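You operate a simulated robot arm through the tools that you are given. There is no shell and no other tool.

You run a simulated robot arm. Do the job below in one go: nothing can be reset, and whatever is moved stays where it is left.

Task
Put things in order on the top of the long steel table. At the end: the white roller from the top of the long steel table stands where the purple filling lump stood; the red brush stands on top of the steel disc; the small white block from the top of the long steel table stands on top of the white mould plate (marked "P2"); the purple filling lump from the top of the long steel table stands where the small white block stood; whatever was shut is shut again. Leave all else as you found it, and nothing knocked over.

Only the result counts: the job must be done as asked and must still hold three seconds after the hand-in. Knocking over, shifting, dropping, spilling or breaking anything else fails it.

Robot
A 5-joint arm with a two-finger parallel gripper, fixed in place. Base frame: the origin is at the foot of the arm, x ahead of it, y to its left, z up; the work surface is at about z = 0. Readings come in m, degrees, newtons and seconds.
With the tool pointing down near the work surface it reaches from about 0.26 to 0.68 m from the base axis. Its first joint turns from -66.0 to 66.0 degrees. The tool tilts only in the upright plane through the base axis and itself; it spins freely about its own axis. Payload 2.9 kg.
Tool frame: the origin (TCP) lies between the finger pads and is the grasp point; the fingertips stand 0.03 m ahead of it; z points along the fingers, y is the line along which they close. The gripper opens to 0.11 m. The fingers are 0.02 m wide and 0.01 m thick; the gripper's body (0.048 by 0.112 m) begins 0.055 m behind the TCP.
Orientation is that of the tool frame in the base frame, as [roll, pitch, yaw] about the fixed x, y, z axes, in that order (R = Rz(yaw) Ry(pitch) Rx(roll)). With the fingers straight down and closing along the base's y, the tool's x points along the base's -x, its y along +y and its z along -z.

Tools
- The arm moves only by the tool apply_moves. Its argument "plan" is a list of rows, each an object (a shift or turn left out is 0, a gripper value left out holds the last) with "travel": the shift along the tool's x, y, z in units of 25 mm (1.0 is 25 mm), a list of three; "delta_rot": the turn, a rotation vector about the tool's x, y, z in units of 6 degrees (1.0 is 6 degrees), a list of three; "hand": the opening in per cent of the stroke, from 0 (shut) to 100 (fully open). In form: [{"travel": [dx, dy, dz], "delta_rot": [ax, ay, az], "hand": hand}, ...]. A call has 1 to 20 rows; each row shifts and turns the commanded pose from where the row before left it, along the tool's axes as they then stand. A call with a number of a shift or a turn outside -1 to 1 is refused whole. A row lasts 0.2 s, in which the tool goes at most 0.05 m and 8.6 degrees; a call with a longer step from one row to the next is refused whole, and so is a gripper value outside its range. A pose out of reach is approached as far as the arm can. The call stops where the force on the tool passes 40 N (or 10 N more than at its start, if that is more) or the arm is blocked; 0.2 s more then pass. Each finger travels about 0.108 m/s and halts on what it meets, pressing with about 41 N; the grip force reading is that of the motor and also rises with nothing between the fingers. The clock runs only during rows and for 0.2 s after the last one: add rows that do not move to give the fingers time. The reply holds the time, the measured pose of the TCP, the force on the tool along the base axes, the opening and the grip force, in the units named above and with some noise, with the torque about the TCP (base axes, N m) and any sound that the robot's microphone picked up.
- Cameras (640 x 400 px; columns grow to the right, rows downward): "scene" is fixed at [0.0325, -0.4557, 0.5926]; the picture's right is [0.78, -0.63, 0.00], its down [-0.43, -0.54, -0.72] and it looks along [0.45, 0.56, -0.69] (base axes); focal length 293 px, centre (320, 200). "wrist" rides on the gripper at [0.072, 0.017, -0.103] in the tool frame; the picture's right is [-0.23, 0.97, 0.00], its down [-0.76, -0.18, -0.62] and it looks along [-0.61, -0.14, 0.78] (tool axes); focal length 222 px, centre (320, 200).
- snapshot(camera): a new picture of that camera. The clock stands still meanwhile.
- probe_pixels(camera, pixels): there is no depth. For up to 12 entries [column, row, z] of the newest picture of that camera ("zoom" is the newest enlarged one), the place [x, y] in the base frame at which the ray of that pixel passes the height z, good to about 0.002 m. The clock stands still meanwhile.
- enlarge(camera, box): a new picture of the part [left, top, right, bottom] of that camera's present view, enlarged. The clock stands still meanwhile.
- hand_in(): hands the job in; it is judged then, once.

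Leave the gripper open and the arm clear of the work at the hand-in unless told otherwise.

The tools are called as a command line: name --argument value ..., lists and objects as JSON in quotes. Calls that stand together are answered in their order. apply_moves: Moves the arm, as the interface text tells. Its arguments: {"type":"object","properties":{"plan":{"type":"array"}},"required":["plan"]} The other tools are called the same way: snapshot (camera) takes a picture; probe_pixels (camera, pixels) gives the place at which the rays of pixels pass given heights; enlarge (camera, box) takes an enlarged picture of a part of a camera's view; hand_in () hands the job in.

At the start:

```text
clock: 0.0
ee_pos: [0.4171, 0.1587, 0.295]
tcp_rot: [-180.0, 0.1, 180.0]
contact_force: [-0.3, 0.4, -0.2]
ft_torque: [-0.02, 0.01, 0.0]
finger_gap: 0.1098
grasp_force: 0.1
```

scene: 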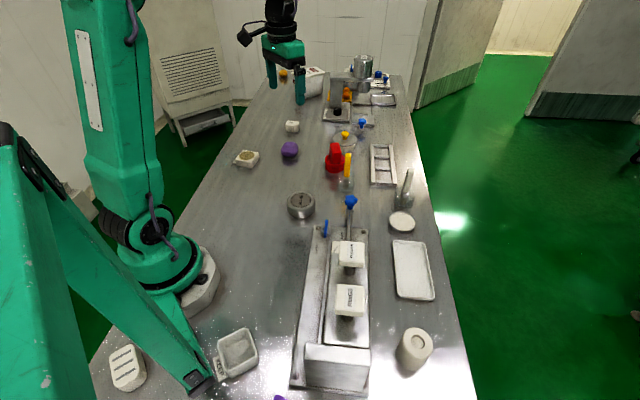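
wrist: 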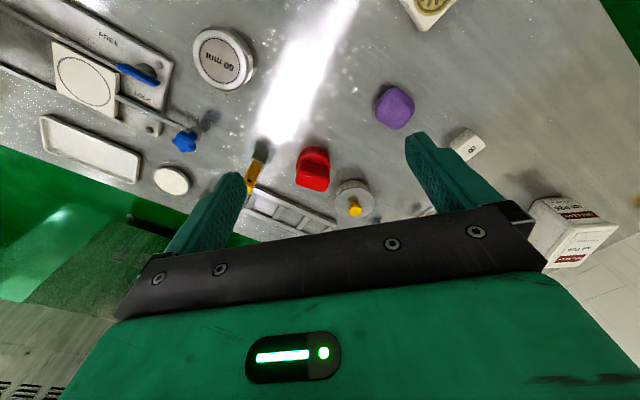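

I see the table with many objects: a purple lump near scene (289,149), a small white block near (292,126), a red item near (335,158), a steel disc near (300,205), and a white roller perhaps at (415,348). I'll enlarge parts of the scene view to identify everything.

enlarge --camera "scene" --box '[220, 100, 420, 225]'

enlarge --camera "scene" --box '[260, 190, 480, 400]'

enlarge --camera "scene" --box '[80, 300, 300, 400]'

enlarge --camera "scene" --box '[240, 40, 420, 150]'

enlarge --camera "wrist" --box '[180, 0, 500, 220]'

```text
3.20 times, centred on (320, 162) of scene
```

zoom: 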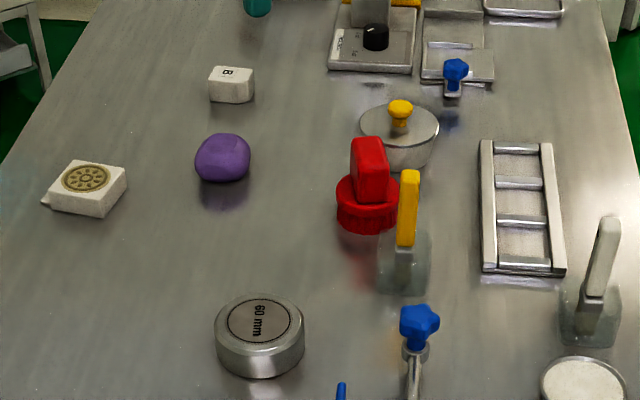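

```text
1.90 times, centred on (370, 295) of scene
```

zoom: 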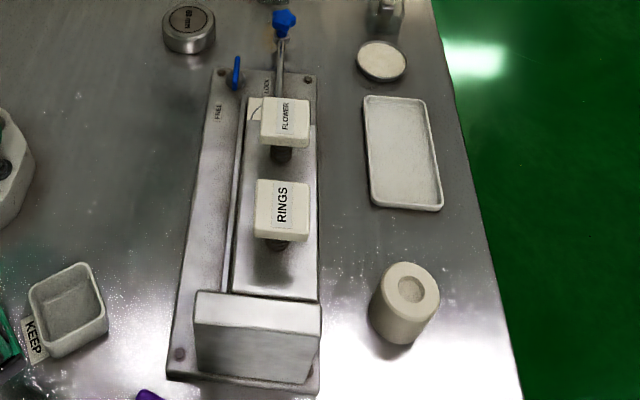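

```text
2.91 times, centred on (190, 350) of scene
```

zoom: 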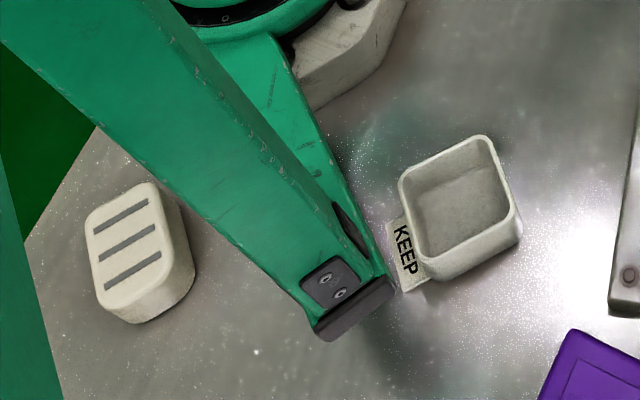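

```text
3.56 times, centred on (330, 95) of scene
```

zoom: 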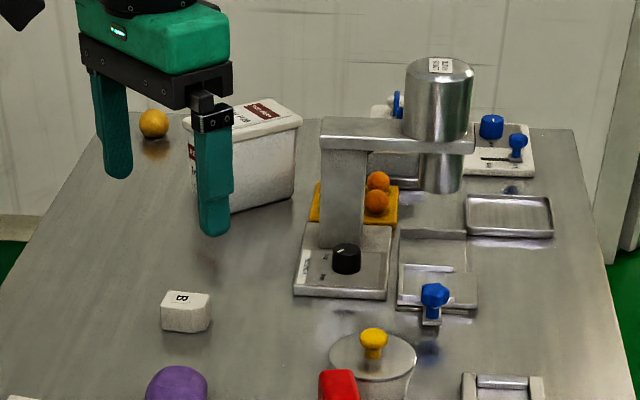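

```text
1.82 times, centred on (340, 110) of wrist
```

zoom: 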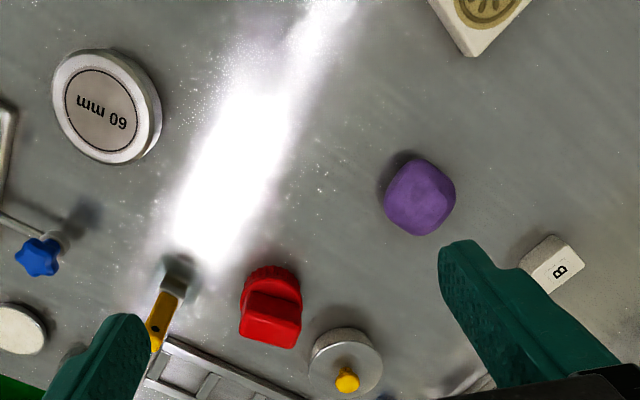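

The enlarged views show a red ribbed item at scene (335,160), two paddles with yellow and white handles, a "60 mm" steel disc, block "B", purple lump, and a patterned white plate. I don't yet see "P2" or know for certain which thing is the brush and which the roller, so I'll take a fresh scene picture and close-ups.

snapshot --camera "scene"

enlarge --camera "scene" --box '[225, 140, 275, 172]'

enlarge --camera "scene" --box '[310, 125, 430, 200]'

enlarge --camera "scene" --box '[310, 40, 410, 105]'

enlarge --camera "scene" --box '[260, 60, 340, 110]'

enlarge --camera "scene" --box '[150, 60, 250, 125]'

```text
taken
```

scene: 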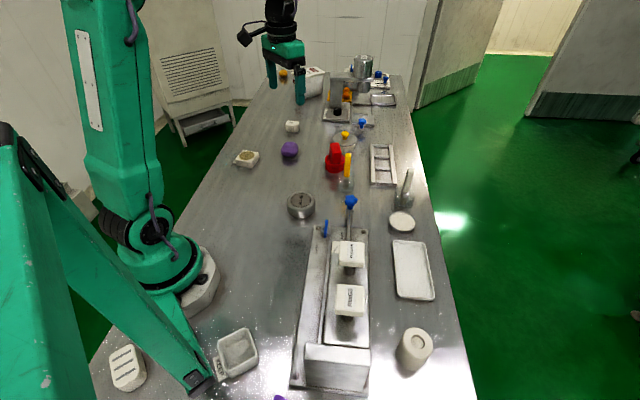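

```text
12.50 times, centred on (250, 156) of scene
```

zoom: 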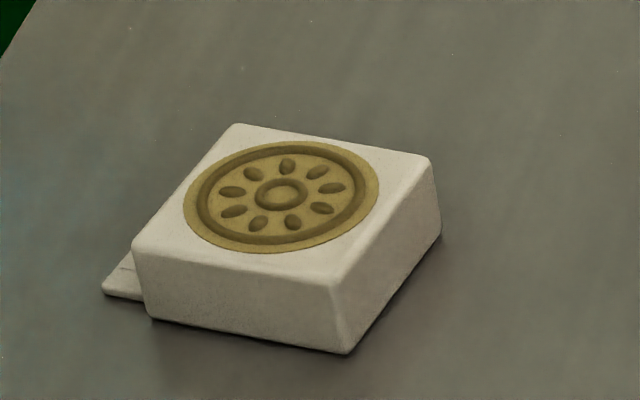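

```text
5.33 times, centred on (370, 162) of scene
```

zoom: 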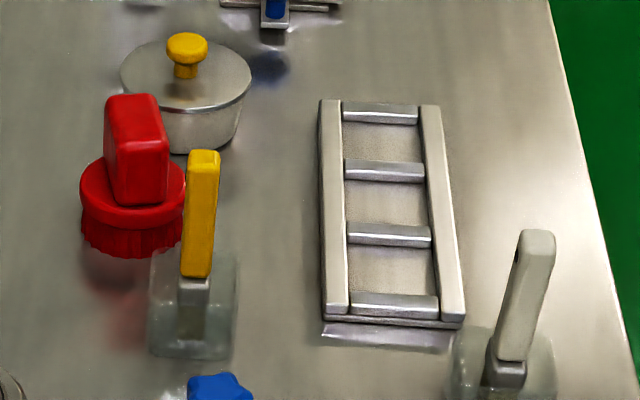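

```text
6.15 times, centred on (360, 72) of scene
```

zoom: 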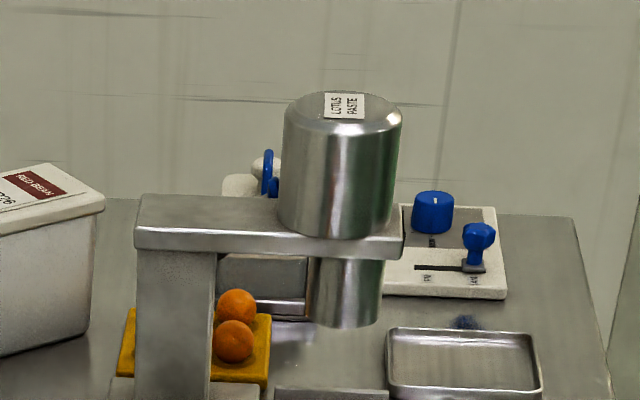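

```text
8.00 times, centred on (300, 85) of scene
```

zoom: 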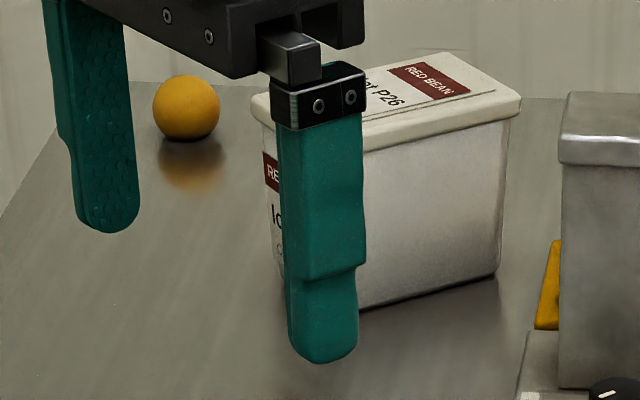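

```text
6.15 times, centred on (200, 92) of scene
```

zoom: 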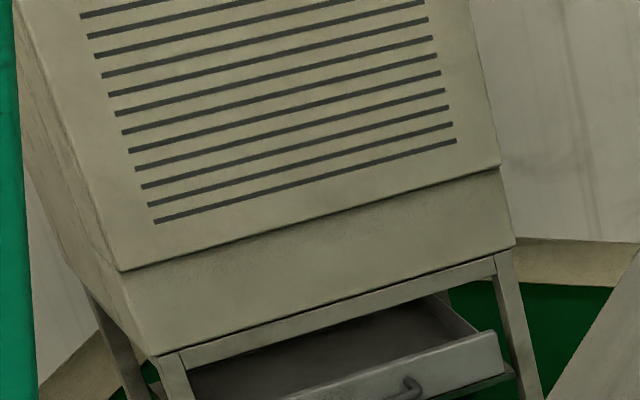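

Next I'll get rough base-frame positions of the main objects from the scene picture: purple lump (289,150), block B (292,127), patterned plate (247,158), disc (301,200), red item (334,165), white cylinder (415,345), and others.

probe_pixels --camera "scene" --pixels '[[289, 150, 0.015], [292, 127, 0.01], [247, 158, 0.02], [300, 199, 0.025], [334, 168, 0.01], [418, 338, 0.05], [345, 184, 0.0], [345, 133, 0.06], [327, 228, 0.03], [351, 200, 0.05], [393, 100, 0.01], [283, 75, 0.02]]'

probe_pixels --camera "scene" --pixels '[[128, 368, 0.04], [238, 352, 0.03], [278, 399, 0.0], [414, 270, 0.01], [401, 222, 0.01], [402, 205, 0.0], [350, 254, 0.06], [349, 298, 0.06], [337, 115, 0.01], [362, 123, 0.02], [313, 80, 0.08], [247, 165, 0.0]]'

```text
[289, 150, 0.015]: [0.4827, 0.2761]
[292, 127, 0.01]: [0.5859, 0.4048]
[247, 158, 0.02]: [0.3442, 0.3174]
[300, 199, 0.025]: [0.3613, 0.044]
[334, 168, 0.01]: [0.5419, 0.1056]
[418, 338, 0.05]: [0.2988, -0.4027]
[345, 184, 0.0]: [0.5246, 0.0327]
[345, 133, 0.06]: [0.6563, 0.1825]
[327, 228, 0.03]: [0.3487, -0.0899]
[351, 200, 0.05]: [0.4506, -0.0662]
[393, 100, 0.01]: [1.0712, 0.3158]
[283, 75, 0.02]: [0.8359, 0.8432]
```

```text
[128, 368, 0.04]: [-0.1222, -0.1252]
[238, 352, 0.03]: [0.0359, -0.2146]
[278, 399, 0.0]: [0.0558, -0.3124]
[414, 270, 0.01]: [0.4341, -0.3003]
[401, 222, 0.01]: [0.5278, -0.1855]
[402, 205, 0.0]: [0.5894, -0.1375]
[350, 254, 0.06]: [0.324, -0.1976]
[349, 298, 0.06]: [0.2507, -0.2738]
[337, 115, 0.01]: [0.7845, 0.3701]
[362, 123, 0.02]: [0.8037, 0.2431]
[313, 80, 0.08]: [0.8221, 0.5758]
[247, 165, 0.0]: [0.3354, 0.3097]
```

Block B is about 0.71 m out, near the reach limit; the roller candidate is at about (0.30,-0.40). I'll move the tool back and left (4 rows) so the wrist camera sees the patterned plate and its tag, and read that.

apply_moves --plan '[{"travel": [1, 1, 0], "hand": 100}, {"travel": [1, 1, 0]}, {"travel": [1, 1, 0]}, {"travel": [1, 1, 0]}]'

snapshot --camera "wrist"

```text
clock: 1.0
ee_pos: [0.3157, 0.2556, 0.2947]
tcp_rot: [-180.0, -0.1, 179.9]
contact_force: [-0.1, -0.3, 0.3]
ft_torque: [-0.02, -0.02, -0.02]
finger_gap: 0.1104
grasp_force: 0.1
```

```text
taken
```

wrist: 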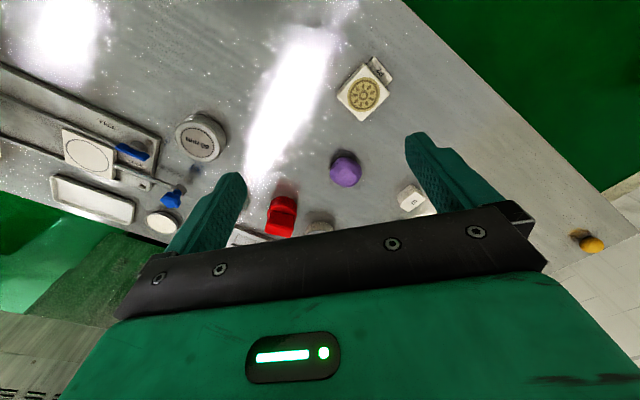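

The patterned plate is at wrist (362,92) with its tag at (380,70). I'll enlarge both the tag and the other areas.

enlarge --camera "wrist" --box '[320, 45, 410, 125]'

enlarge --camera "wrist" --box '[0, 50, 230, 240]'

enlarge --camera "wrist" --box '[230, 130, 440, 250]'

```text
5.00 times, centred on (365, 85) of wrist
```

zoom: 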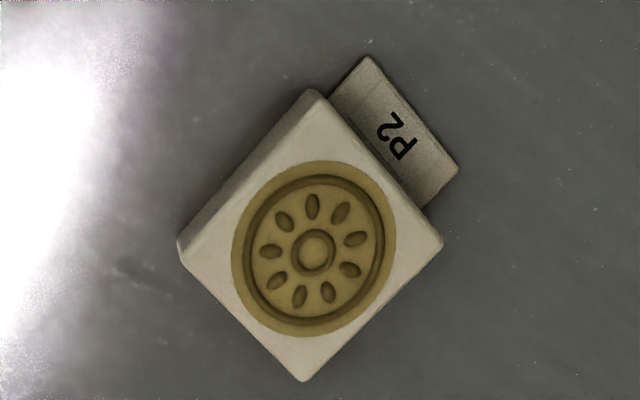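

```text
2.11 times, centred on (115, 145) of wrist
```

zoom: 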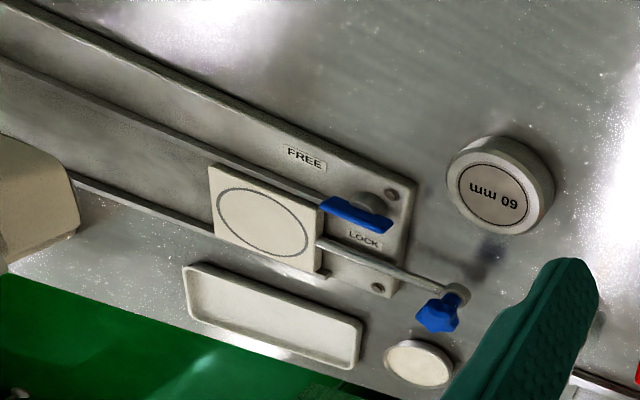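

```text
3.05 times, centred on (335, 190) of wrist
```

zoom: 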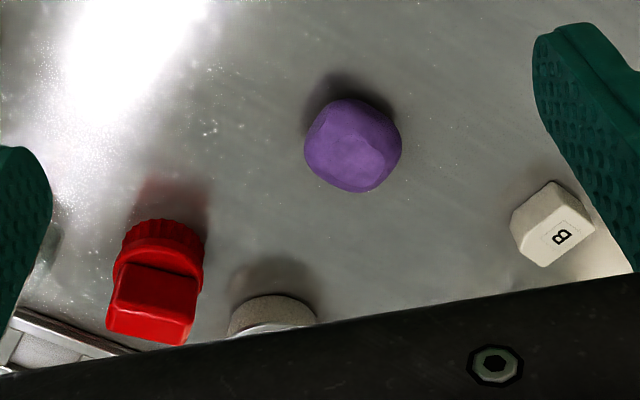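

The tag reads "P2", so the patterned plate is the target plate. The purple lump is at wrist (345,168), block B at (412,198), and the steel disc is the "60 mm" one. Next I'll move to the right side of the table, high up, to look at the roller candidate and the items near the base.

apply_moves --plan '[{"travel": [0, -1, -0.7]}, {"travel": [0, -1, -0.7]}, {"travel": [0, -1, 0]}, {"travel": [0, -1, 0]}, {"travel": [0, -1, 0]}, {"travel": [0, -1, 0]}, {"travel": [0, -1, 0]}, {"travel": [0, -1, 0]}, {"travel": [0, -1, 0]}, {"travel": [0, -1, 0]}, {"travel": [0, -1, 0]}, {"travel": [0, -1, 0]}]'

snapshot --camera "wrist"

```text
clock: 3.6
ee_pos: [0.3168, -0.0419, 0.3315]
tcp_rot: [-180.0, 0.0, -179.9]
contact_force: [0.5, 0.4, 0.2]
ft_torque: [-0.02, 0.01, 0.02]
finger_gap: 0.1101
grasp_force: 0.0
```

```text
taken
```

wrist: 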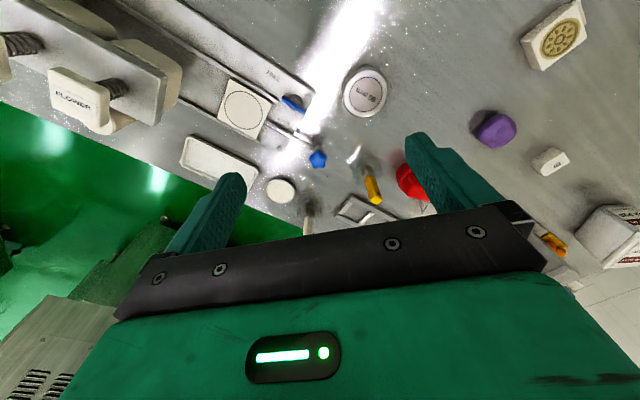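

The FLOWER/RINGS press looks tall (large in the picture at (80,100)). I'll enlarge it to judge its height before moving nearer.

enlarge --camera "wrist" --box '[0, 0, 320, 210]'

snapshot --camera "scene"

enlarge --camera "scene" --box '[270, 200, 460, 400]'

```text
1.90 times, centred on (160, 105) of wrist
```

zoom: 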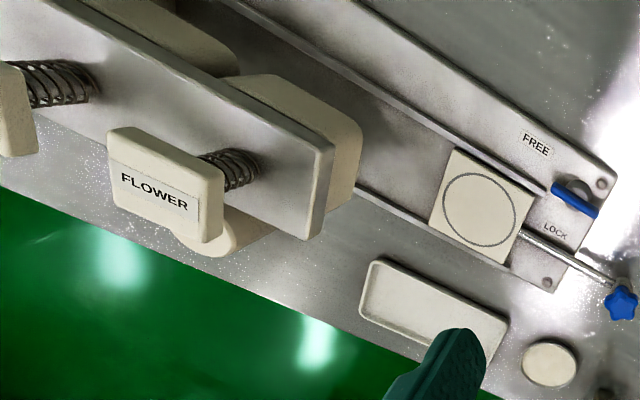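

```text
taken
```

scene: 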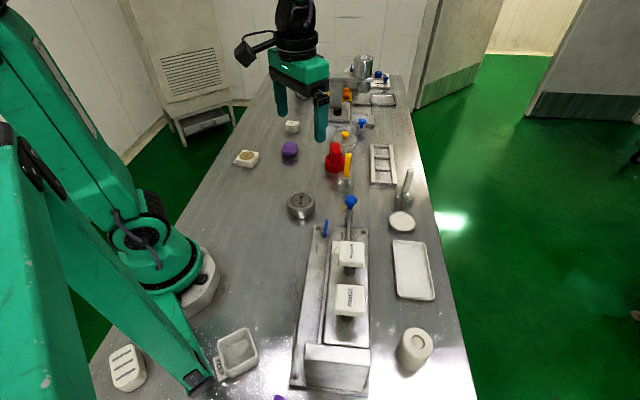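

```text
2.00 times, centred on (365, 300) of scene
```

zoom: 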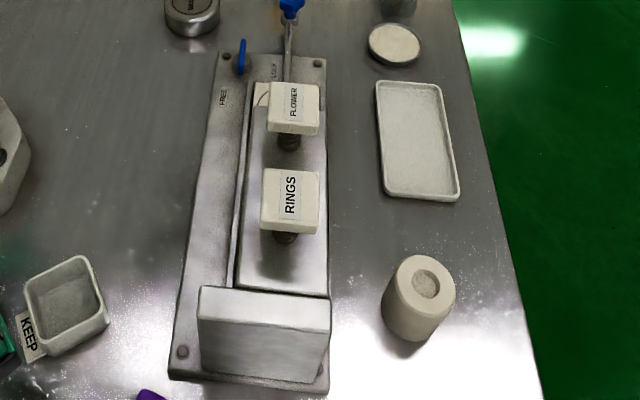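

The press has an overhanging beam with FLOWER and RINGS push-buttons. I'll probe FLOWER's button in both pictures (wrist (78,97), scene (350,246)) at several heights to find the height where they agree, and also the roller candidate.

probe_pixels --camera "wrist" --pixels '[[78, 97, 0.05], [78, 97, 0.1], [78, 97, 0.15], [78, 97, 0.2], [78, 97, 0.25], [372, 92, 0.03]]'

probe_pixels --camera "scene" --pixels '[[350, 246, 0.05], [350, 246, 0.1], [350, 246, 0.15], [350, 246, 0.2], [350, 246, 0.25], [348, 298, 0.2], [335, 352, 0.0], [300, 380, 0.0], [370, 385, 0.0], [418, 338, 0.1]]'

```text
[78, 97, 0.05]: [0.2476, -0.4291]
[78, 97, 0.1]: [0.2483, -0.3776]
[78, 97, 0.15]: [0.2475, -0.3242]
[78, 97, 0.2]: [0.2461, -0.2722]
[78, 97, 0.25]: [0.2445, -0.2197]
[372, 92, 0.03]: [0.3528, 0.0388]
```

```text
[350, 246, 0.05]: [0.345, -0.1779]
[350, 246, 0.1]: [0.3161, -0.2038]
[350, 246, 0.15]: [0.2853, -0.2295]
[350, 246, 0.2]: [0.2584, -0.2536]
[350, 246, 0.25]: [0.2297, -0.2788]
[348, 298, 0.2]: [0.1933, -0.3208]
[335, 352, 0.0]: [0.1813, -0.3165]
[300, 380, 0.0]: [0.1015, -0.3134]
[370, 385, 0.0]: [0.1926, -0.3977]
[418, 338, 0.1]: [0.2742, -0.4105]
```

The FLOWER button tops out at about z 0.21 near (0.25,-0.26), so I stay above 0.30 there. I'll move right to about (0.25,-0.29,0.33) to look down at the roller candidate.

apply_moves --plan '[{"travel": [0, -1, -0.4]}, {"travel": [0.3, -1, 0]}, {"travel": [0.3, -1, 0]}, {"travel": [0.3, -1, 0]}, {"travel": [0.3, -1, 0]}, {"travel": [0.3, -1, 0]}, {"travel": [0.3, -1, 0]}, {"travel": [0.3, -1, 0]}, {"travel": [0.3, -1, 0]}, {"travel": [0.3, -1, 0]}]'

snapshot --camera "wrist"

snapshot --camera "scene"

```text
clock: 5.8
ee_pos: [0.2465, -0.2943, 0.3423]
tcp_rot: [180.0, 0.0, 180.0]
contact_force: [-0.4, 0.4, -0.2]
ft_torque: [-0.04, -0.02, -0.01]
finger_gap: 0.1099
grasp_force: 0.1
```

```text
taken
```

wrist: 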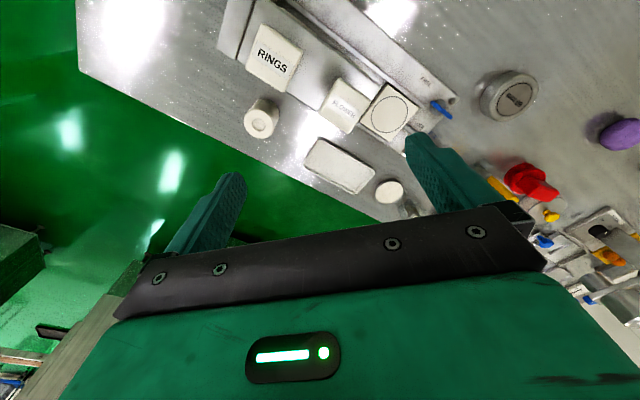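

```text
taken
```

scene: 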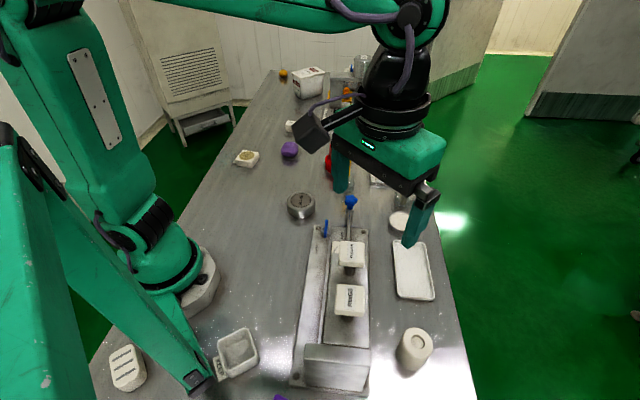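

The white cylinder is at wrist (262,117). I'll enlarge it and the press region.

enlarge --camera "wrist" --box '[220, 20, 380, 150]'

enlarge --camera "wrist" --box '[360, 60, 640, 240]'

probe_pixels --camera "wrist" --pixels '[[265, 112, 0.0], [258, 126, 0.04], [258, 126, 0.06], [258, 126, 0.08], [258, 126, 0.1], [343, 105, 0.2], [274, 57, 0.2]]'

probe_pixels --camera "scene" --pixels '[[418, 340, 0.04], [418, 340, 0.06], [418, 340, 0.08], [418, 340, 0.1], [410, 364, 0.0]]'

```text
3.08 times, centred on (300, 85) of wrist
```

zoom: 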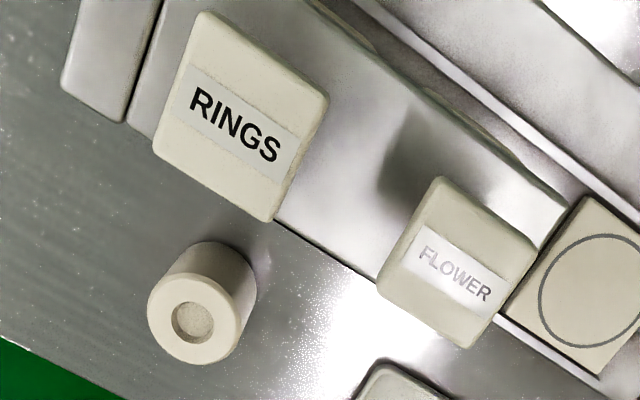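

```text
2.22 times, centred on (500, 150) of wrist
```

zoom: 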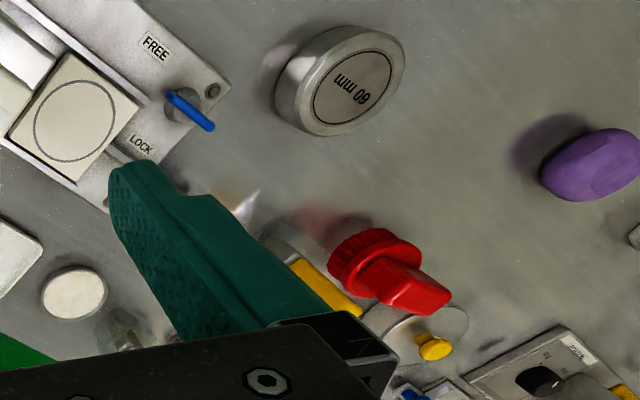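

```text
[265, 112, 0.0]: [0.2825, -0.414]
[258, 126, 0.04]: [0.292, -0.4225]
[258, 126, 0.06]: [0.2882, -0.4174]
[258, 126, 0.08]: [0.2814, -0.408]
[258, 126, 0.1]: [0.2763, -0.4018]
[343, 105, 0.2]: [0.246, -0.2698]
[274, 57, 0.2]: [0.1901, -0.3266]
```

```text
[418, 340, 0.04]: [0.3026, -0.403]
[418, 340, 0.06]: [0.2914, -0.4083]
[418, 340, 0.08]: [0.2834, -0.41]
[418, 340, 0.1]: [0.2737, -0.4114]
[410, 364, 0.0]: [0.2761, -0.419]
```

The white cylinder stands at about (0.286,-0.412), top at z ≈ 0.07, diameter about 0.055, and looks like the roller. The red item has a ribbed round bottom and a block handle. Before deciding, I'll go back over the middle of the table to view the red item, lump, block and the far end.

apply_moves --plan '[{"travel": [-0.41, 1, 0]}, {"travel": [-0.41, 1, 0]}, {"travel": [-0.41, 1, 0]}, {"travel": [-0.41, 1, 0]}, {"travel": [-0.41, 1, 0]}, {"travel": [-0.41, 1, 0]}, {"travel": [-0.41, 1, 0]}, {"travel": [-0.41, 1, 0]}, {"travel": [-0.41, 1, 0]}, {"travel": [-0.41, 1, 0]}, {"travel": [-0.41, 1, 0]}, {"travel": [-0.41, 1, 0]}, {"travel": [-0.41, 1, 0]}, {"travel": [-0.41, 1, 0]}, {"travel": [-0.41, 1, 0]}, {"travel": [-0.41, 1, 0]}, {"travel": [-0.41, 1, 0]}, {"travel": [-0.41, 1, 0]}]'

snapshot --camera "wrist"

enlarge --camera "wrist" --box '[180, 0, 500, 210]'

snapshot --camera "scene"

```text
clock: 9.6
ee_pos: [0.4321, 0.1587, 0.3406]
tcp_rot: [-180.0, 0.0, 179.9]
contact_force: [-0.3, -0.4, -0.1]
ft_torque: [-0.01, 0.0, 0.03]
finger_gap: 0.1105
grasp_force: 0.0
```

```text
taken
```

wrist: 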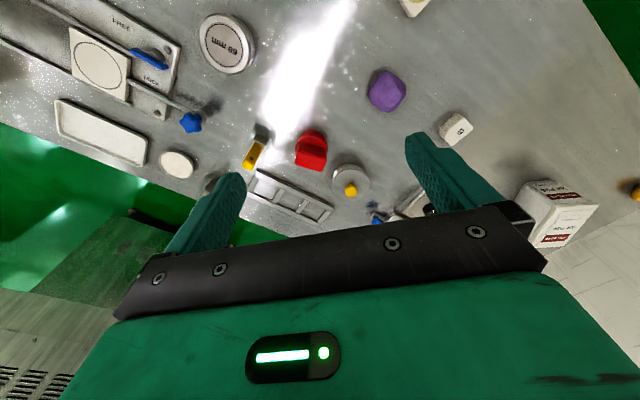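

```text
1.90 times, centred on (340, 105) of wrist
```

zoom: 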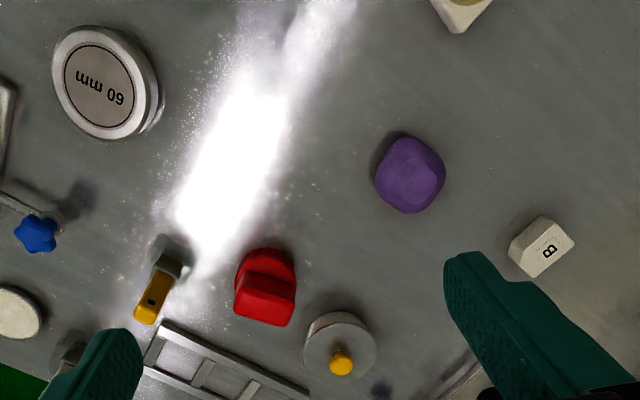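

```text
taken
```

scene: 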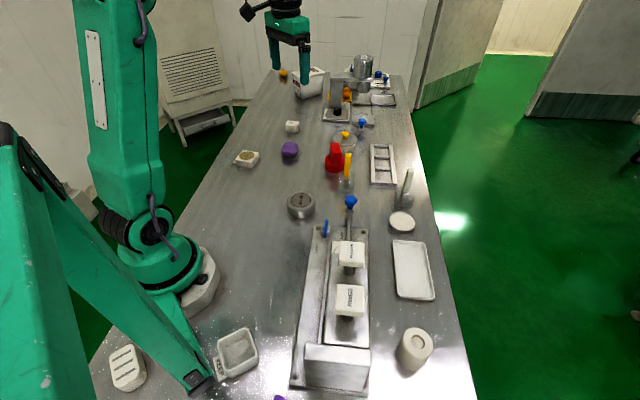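

From here I see the red item at (311,150), lump (387,90), block (457,128). I'll move a bit ahead and raise the camera's gaze by tilting the tool to look over the far end of the table for any other red brush or roller.

apply_moves --plan '[{"travel": [-1, 0, 0]}, {"travel": [-1, 0, 0]}, {"travel": [-1, 0.5, 0]}, {"travel": [-0.5, 0.5, 0], "delta_rot": [0, 1, 0]}, {"delta_rot": [0, 1, 0]}, {"delta_rot": [0, 1, 0]}]'

snapshot --camera "wrist"

```text
clock: 11.0
ee_pos: [0.5157, 0.181, 0.3372]
tcp_rot: [-174.4, -16.1, 179.6]
contact_force: [-1.0, -0.4, 0.8]
ft_torque: [0.0, 0.0, -0.02]
finger_gap: 0.1099
grasp_force: 0.1
out of reach, approached as far as the arm can: row 5, 6
```

```text
taken
```

wrist: 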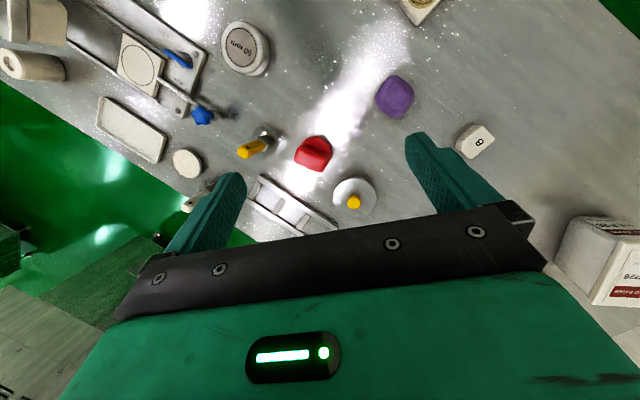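

That turned the fingers inward, the wrong way. I'll undo the three turns, spin to line up with the arm's azimuth (about 19°), and tilt outward to see the far end.

apply_moves --plan '[{"delta_rot": [0, -1, 0]}, {"delta_rot": [0, -1, 0]}, {"delta_rot": [0, -1, 0]}, {"delta_rot": [0, 0, -1]}, {"delta_rot": [0, 0, -1]}, {"delta_rot": [0, 0, -1.0]}, {"delta_rot": [0, 0, -0.2]}, {"travel": [0.5, 0, 0], "delta_rot": [0, -1, 0]}, {"travel": [0.5, 0, 0], "delta_rot": [0, -1, 0]}, {"travel": [0.5, 0, 0], "delta_rot": [0, -1, 0]}, {"travel": [0.5, 0, 0], "delta_rot": [0, -1, 0]}]'

snapshot --camera "wrist"

snapshot --camera "scene"

```text
clock: 13.4
ee_pos: [0.4701, 0.1634, 0.3291]
tcp_rot: [-179.7, 24.1, -160.0]
contact_force: [0.8, 0.2, 0.4]
ft_torque: [0.02, 0.03, 0.01]
finger_gap: 0.1101
grasp_force: 0.1
out of reach, approached as far as the arm can: row 3
```

```text
taken
```

wrist: 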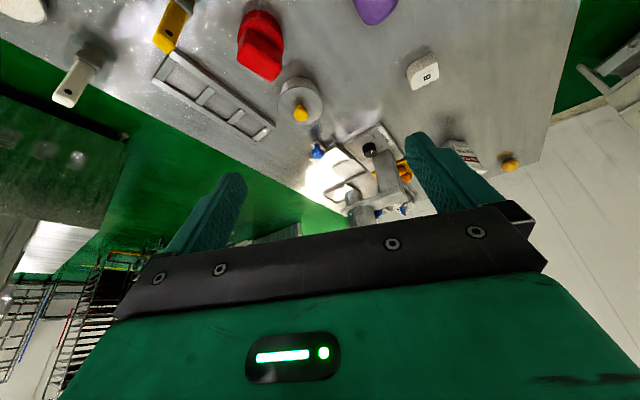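

```text
taken
```

scene: 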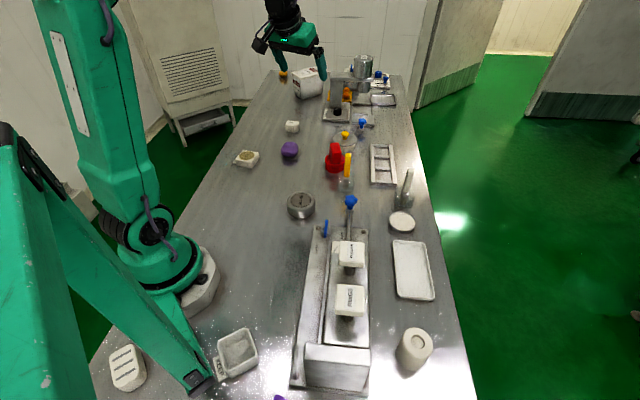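

enlarge --camera "wrist" --box '[220, 0, 380, 120]'

enlarge --camera "wrist" --box '[290, 100, 530, 235]'

enlarge --camera "wrist" --box '[20, 0, 220, 130]'

```text
3.33 times, centred on (300, 60) of wrist
```

zoom: 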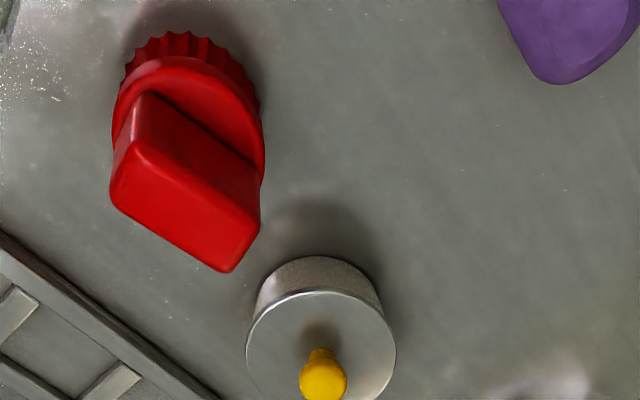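

```text
2.67 times, centred on (410, 168) of wrist
```

zoom: 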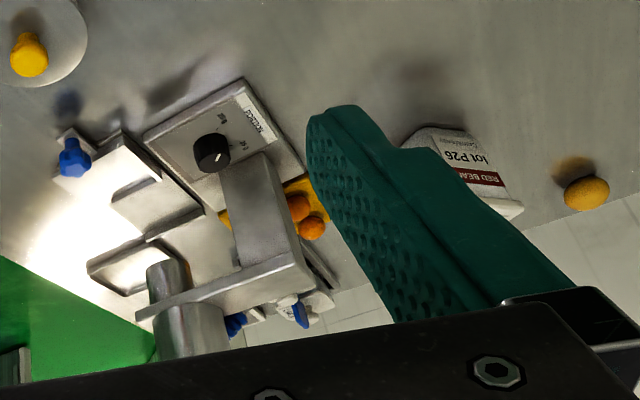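

```text
3.08 times, centred on (120, 65) of wrist
```

zoom: 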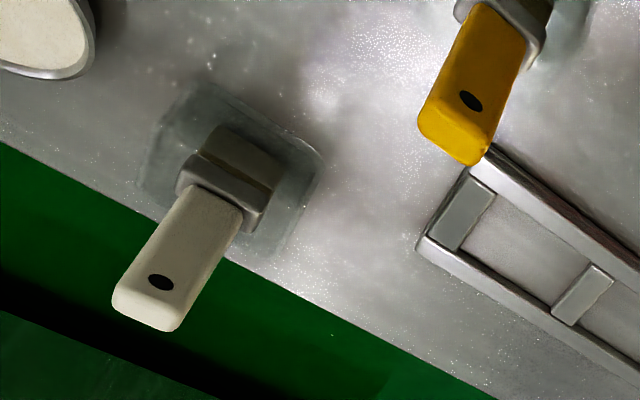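

The yellow- and white-handled items have a ferrule and a hanging hole (they look like pastry brushes in clear stands), while the red item has a fluted base with a block grip. Before deciding which is the "red brush", I'll turn the tool straight down again and get a low close view of the red item and its neighbours.

apply_moves --plan '[{"delta_rot": [0, 1, 0]}, {"delta_rot": [0, 1, 0]}, {"delta_rot": [0, 1, 0]}, {"delta_rot": [0, 1, 0]}, {"travel": [1, -0.8, 0.8]}, {"travel": [1, -0.8, 1]}, {"travel": [1, -0.8, 1]}, {"travel": [0, 0, 1]}, {"travel": [0, 0, 1]}]'

snapshot --camera "wrist"

enlarge --camera "wrist" --box '[200, 50, 440, 210]'

```text
clock: 15.4
ee_pos: [0.4195, 0.0845, 0.2083]
tcp_rot: [-180.0, 0.0, -160.1]
contact_force: [-0.9, -0.8, -0.9]
ft_torque: [0.0, -0.02, 0.02]
finger_gap: 0.1101
grasp_force: 0.1
```

```text
taken
```

wrist: 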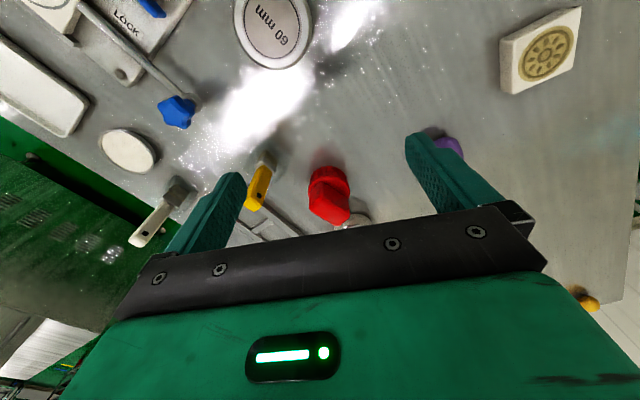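

```text
2.50 times, centred on (320, 130) of wrist
```

zoom: 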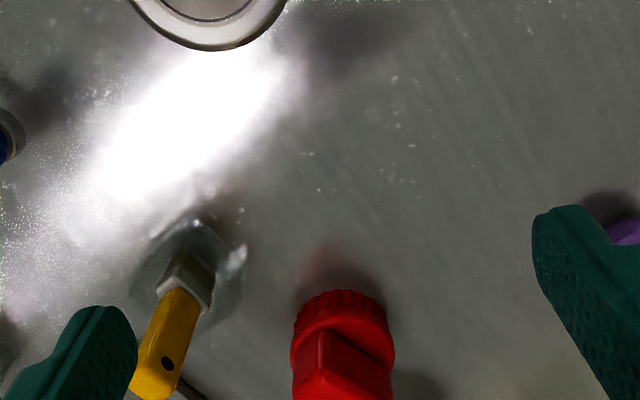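

I'll enlarge the yellow-handled item, and the red one, further.

enlarge --camera "wrist" --box '[225, 130, 305, 225]'

enlarge --camera "scene" --box '[325, 130, 365, 195]'

enlarge --camera "scene" --box '[385, 160, 430, 215]'

enlarge --camera "wrist" --box '[110, 160, 210, 255]'

```text
4.21 times, centred on (265, 178) of wrist
```

zoom: 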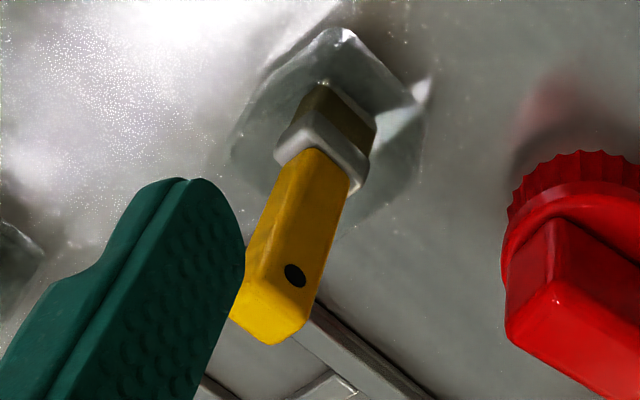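

```text
6.15 times, centred on (345, 162) of scene
```

zoom: 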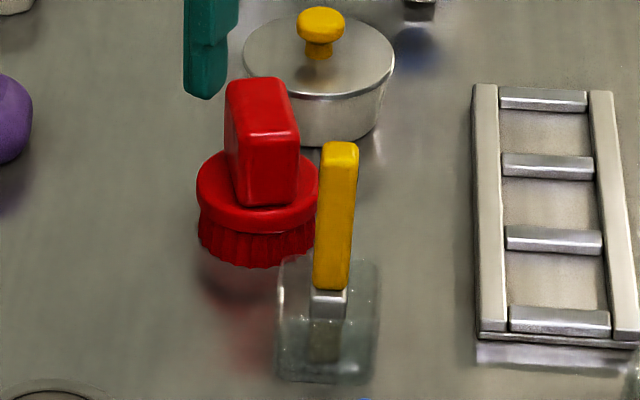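

```text
7.27 times, centred on (408, 188) of scene
```

zoom: 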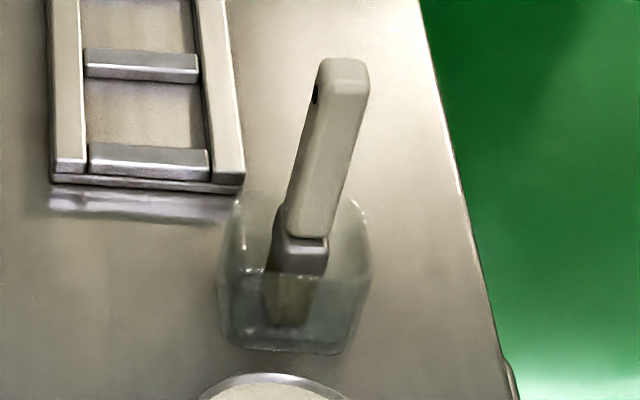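

```text
4.21 times, centred on (160, 208) of wrist
```

zoom: 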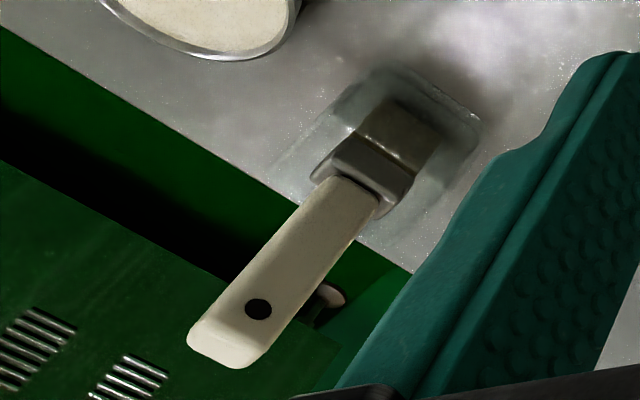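

The yellow and white ones are pastry brushes standing in clear glass jars. The red item is the only red thing in view, so I'll measure it and the lidded pot behind it. I'll probe the pot knob and red handle top in both pictures at several heights.

snapshot --camera "scene"

probe_pixels --camera "scene" --pixels '[[345, 134, 0.04], [345, 134, 0.06], [345, 134, 0.08], [345, 134, 0.1], [333, 145, 0.05], [333, 145, 0.07], [333, 145, 0.09], [333, 145, 0.11], [347, 155, 0.08], [347, 155, 0.12]]'

enlarge --camera "scene" --box '[310, 100, 400, 160]'

```text
taken
```

scene: 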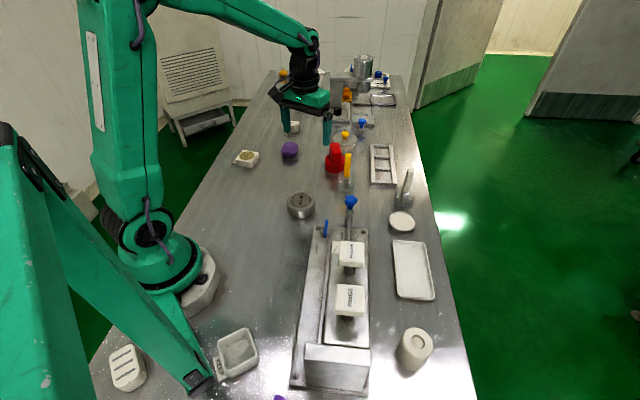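

```text
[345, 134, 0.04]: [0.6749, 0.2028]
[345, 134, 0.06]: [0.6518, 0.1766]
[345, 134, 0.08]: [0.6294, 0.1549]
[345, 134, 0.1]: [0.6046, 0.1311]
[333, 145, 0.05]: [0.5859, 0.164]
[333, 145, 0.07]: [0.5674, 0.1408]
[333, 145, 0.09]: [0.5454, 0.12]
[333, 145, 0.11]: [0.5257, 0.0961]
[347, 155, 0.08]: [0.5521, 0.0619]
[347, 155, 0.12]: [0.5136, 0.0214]
```

```text
6.67 times, centred on (355, 130) of scene
```

zoom: 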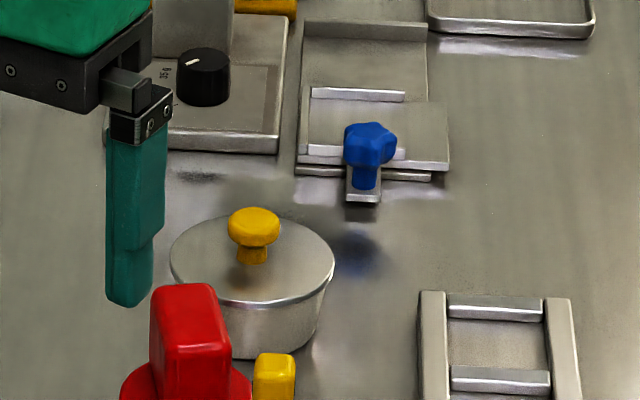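

The pot is only about 0.08 across and 0.05 high. I'll look at other possible places: the open drawer at scene (205,120), the purple thing at the bottom edge (278,398), and the wall region around the table.

enlarge --camera "scene" --box '[170, 100, 240, 145]'

enlarge --camera "scene" --box '[200, 320, 320, 400]'

enlarge --camera "scene" --box '[560, 80, 640, 340]'

enlarge --camera "wrist" --box '[0, 150, 130, 400]'

```text
8.89 times, centred on (205, 122) of scene
```

zoom: 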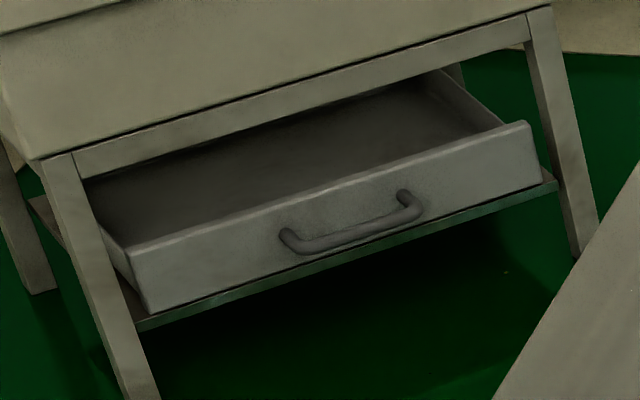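

```text
5.00 times, centred on (260, 360) of scene
```

zoom: 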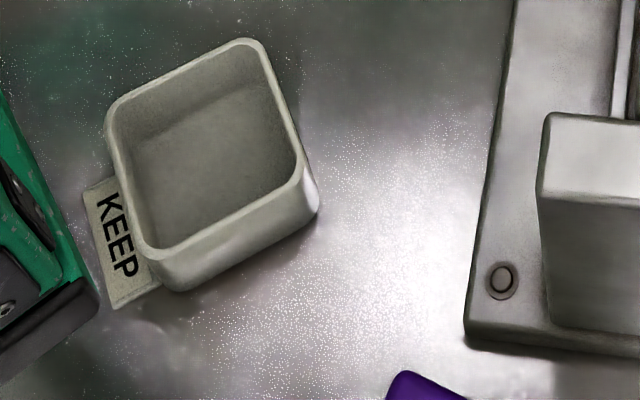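

```text
1.54 times, centred on (600, 210) of scene
```

zoom: 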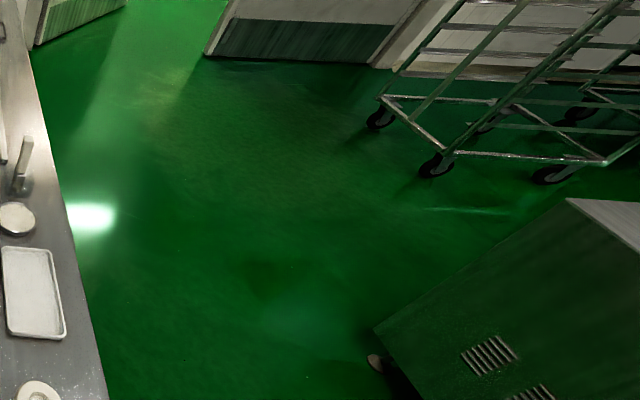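

```text
1.60 times, centred on (65, 275) of wrist
```

zoom: 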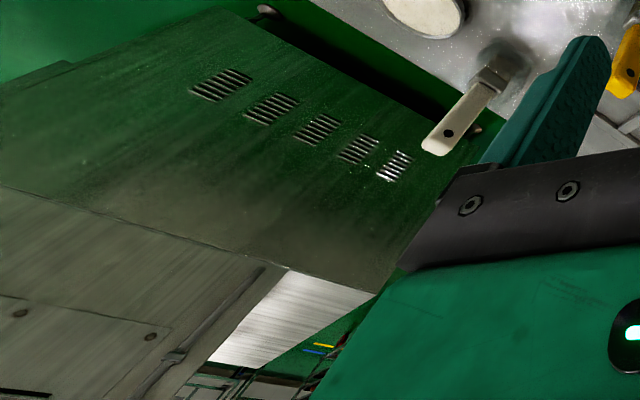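

The far drawer is open, empty and out of reach; nothing else red is in view. Next I'll take precise measurements for the left-hand objects: raise, spin 10° more, and move to about (0.42,0.24,0.28).

apply_moves --plan '[{"travel": [0, 0, -1]}, {"travel": [0, 0, -1]}, {"travel": [0, 0, -0.88], "delta_rot": [0, 0, -0.83]}, {"delta_rot": [0, 0, -0.83]}, {"travel": [-0.52, 0.9, 0]}, {"travel": [-0.52, 0.9, 0]}, {"travel": [-0.52, 0.9, 0]}, {"travel": [-0.52, 0.9, 0]}, {"travel": [-0.52, 0.9, 0]}, {"travel": [-0.52, 0.9, 0]}]'

snapshot --camera "wrist"

snapshot --camera "scene"

```text
clock: 17.6
ee_pos: [0.4201, 0.2393, 0.2827]
tcp_rot: [-179.9, 0.0, -150.2]
contact_force: [0.2, -0.7, 1.1]
ft_torque: [0.01, 0.0, 0.03]
finger_gap: 0.11
grasp_force: 0.1
```

```text
taken
```

wrist: 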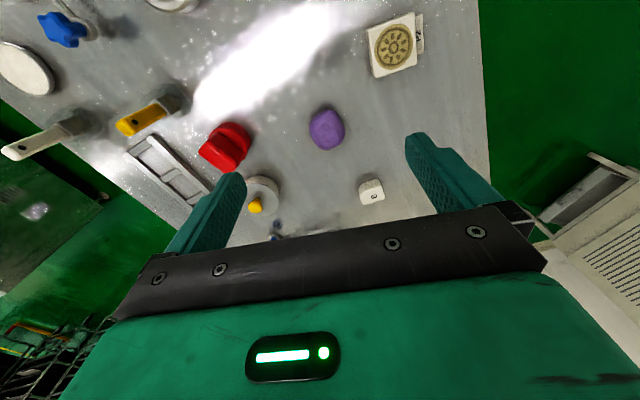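

```text
taken
```

scene: 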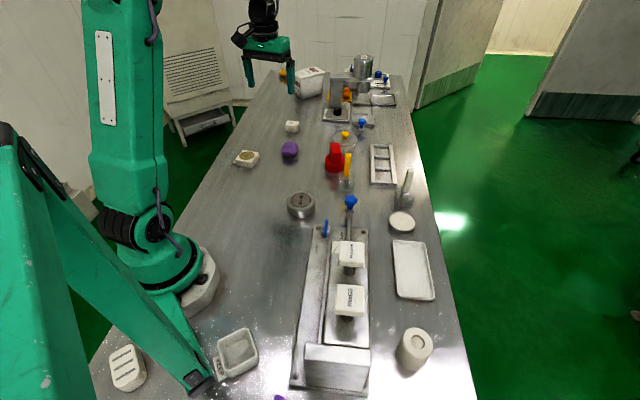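

All three are in view: lump (327,128), block (371,190), plate (394,46). I'll enlarge each to pick exact pixels.

enlarge --camera "wrist" --box '[350, 0, 440, 90]'

enlarge --camera "wrist" --box '[290, 90, 410, 215]'

enlarge --camera "scene" --box '[270, 110, 310, 170]'

```text
4.44 times, centred on (395, 45) of wrist
```

zoom: 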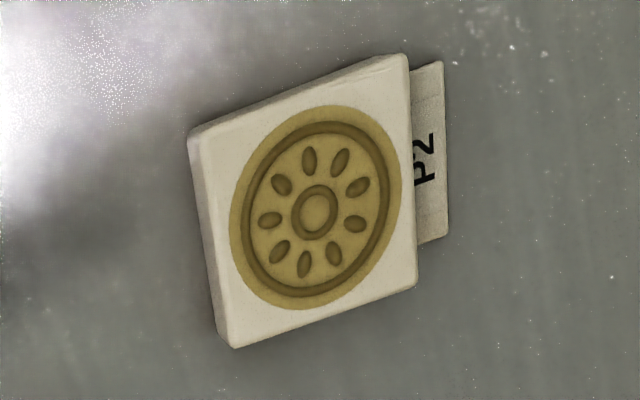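

```text
3.20 times, centred on (350, 152) of wrist
```

zoom: 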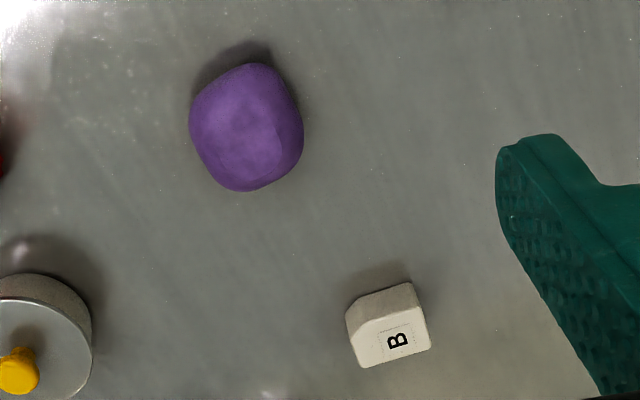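

```text
6.67 times, centred on (290, 140) of scene
```

zoom: 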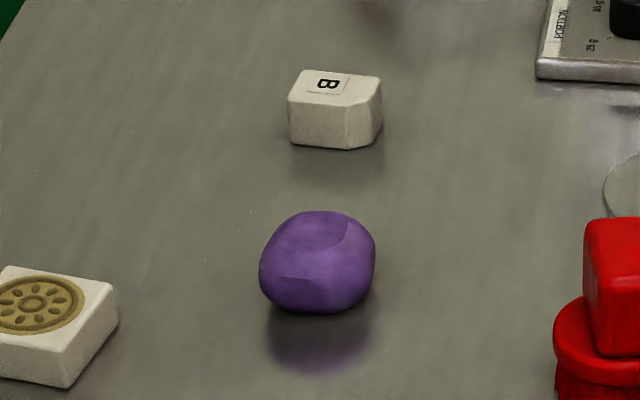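

I'll triangulate block B's label centre (wrist (374,195.8), scene (291.2,122.8)), and the lump's outline and plate corners, by probing at several heights.

probe_pixels --camera "wrist" --pixels '[[374, 195.8, 0.02], [374, 195.8, 0.03], [374, 195.8, 0.04], [359.4, 188.6, 0.0], [378.7, 178, 0.0], [326.8, 130, 0.02], [326.8, 130, 0.04], [308.8, 128, 0.015], [344.4, 131, 0.015], [328.8, 108.5, 0.0], [326.8, 149, 0.03]]'

probe_pixels --camera "scene" --pixels '[[291.2, 122.8, 0.02], [291.2, 122.8, 0.03], [291.2, 122.8, 0.04], [285.8, 131.8, 0], [294.8, 132.4, 0], [299, 130, 0], [289.5, 149, 0.02], [281, 149, 0.015], [298.3, 149, 0.015], [289.5, 156.8, 0.0], [289.5, 141.7, 0.04]]'

```text
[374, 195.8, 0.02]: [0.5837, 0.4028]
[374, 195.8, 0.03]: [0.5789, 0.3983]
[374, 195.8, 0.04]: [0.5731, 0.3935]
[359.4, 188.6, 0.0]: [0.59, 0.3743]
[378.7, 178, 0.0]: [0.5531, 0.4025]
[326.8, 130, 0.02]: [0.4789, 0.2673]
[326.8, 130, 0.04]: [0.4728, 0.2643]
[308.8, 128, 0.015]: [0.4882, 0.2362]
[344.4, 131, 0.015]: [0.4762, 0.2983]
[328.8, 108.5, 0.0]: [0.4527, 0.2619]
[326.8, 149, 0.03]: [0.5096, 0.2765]
```

```text
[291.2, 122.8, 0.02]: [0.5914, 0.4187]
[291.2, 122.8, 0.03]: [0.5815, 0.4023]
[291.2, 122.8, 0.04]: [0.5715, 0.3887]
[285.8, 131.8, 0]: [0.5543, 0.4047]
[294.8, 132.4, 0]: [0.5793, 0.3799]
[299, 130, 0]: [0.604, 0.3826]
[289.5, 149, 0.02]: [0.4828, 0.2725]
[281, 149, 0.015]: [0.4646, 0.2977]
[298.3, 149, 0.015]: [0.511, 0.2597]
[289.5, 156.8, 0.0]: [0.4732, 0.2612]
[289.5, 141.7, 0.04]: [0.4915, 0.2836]
```

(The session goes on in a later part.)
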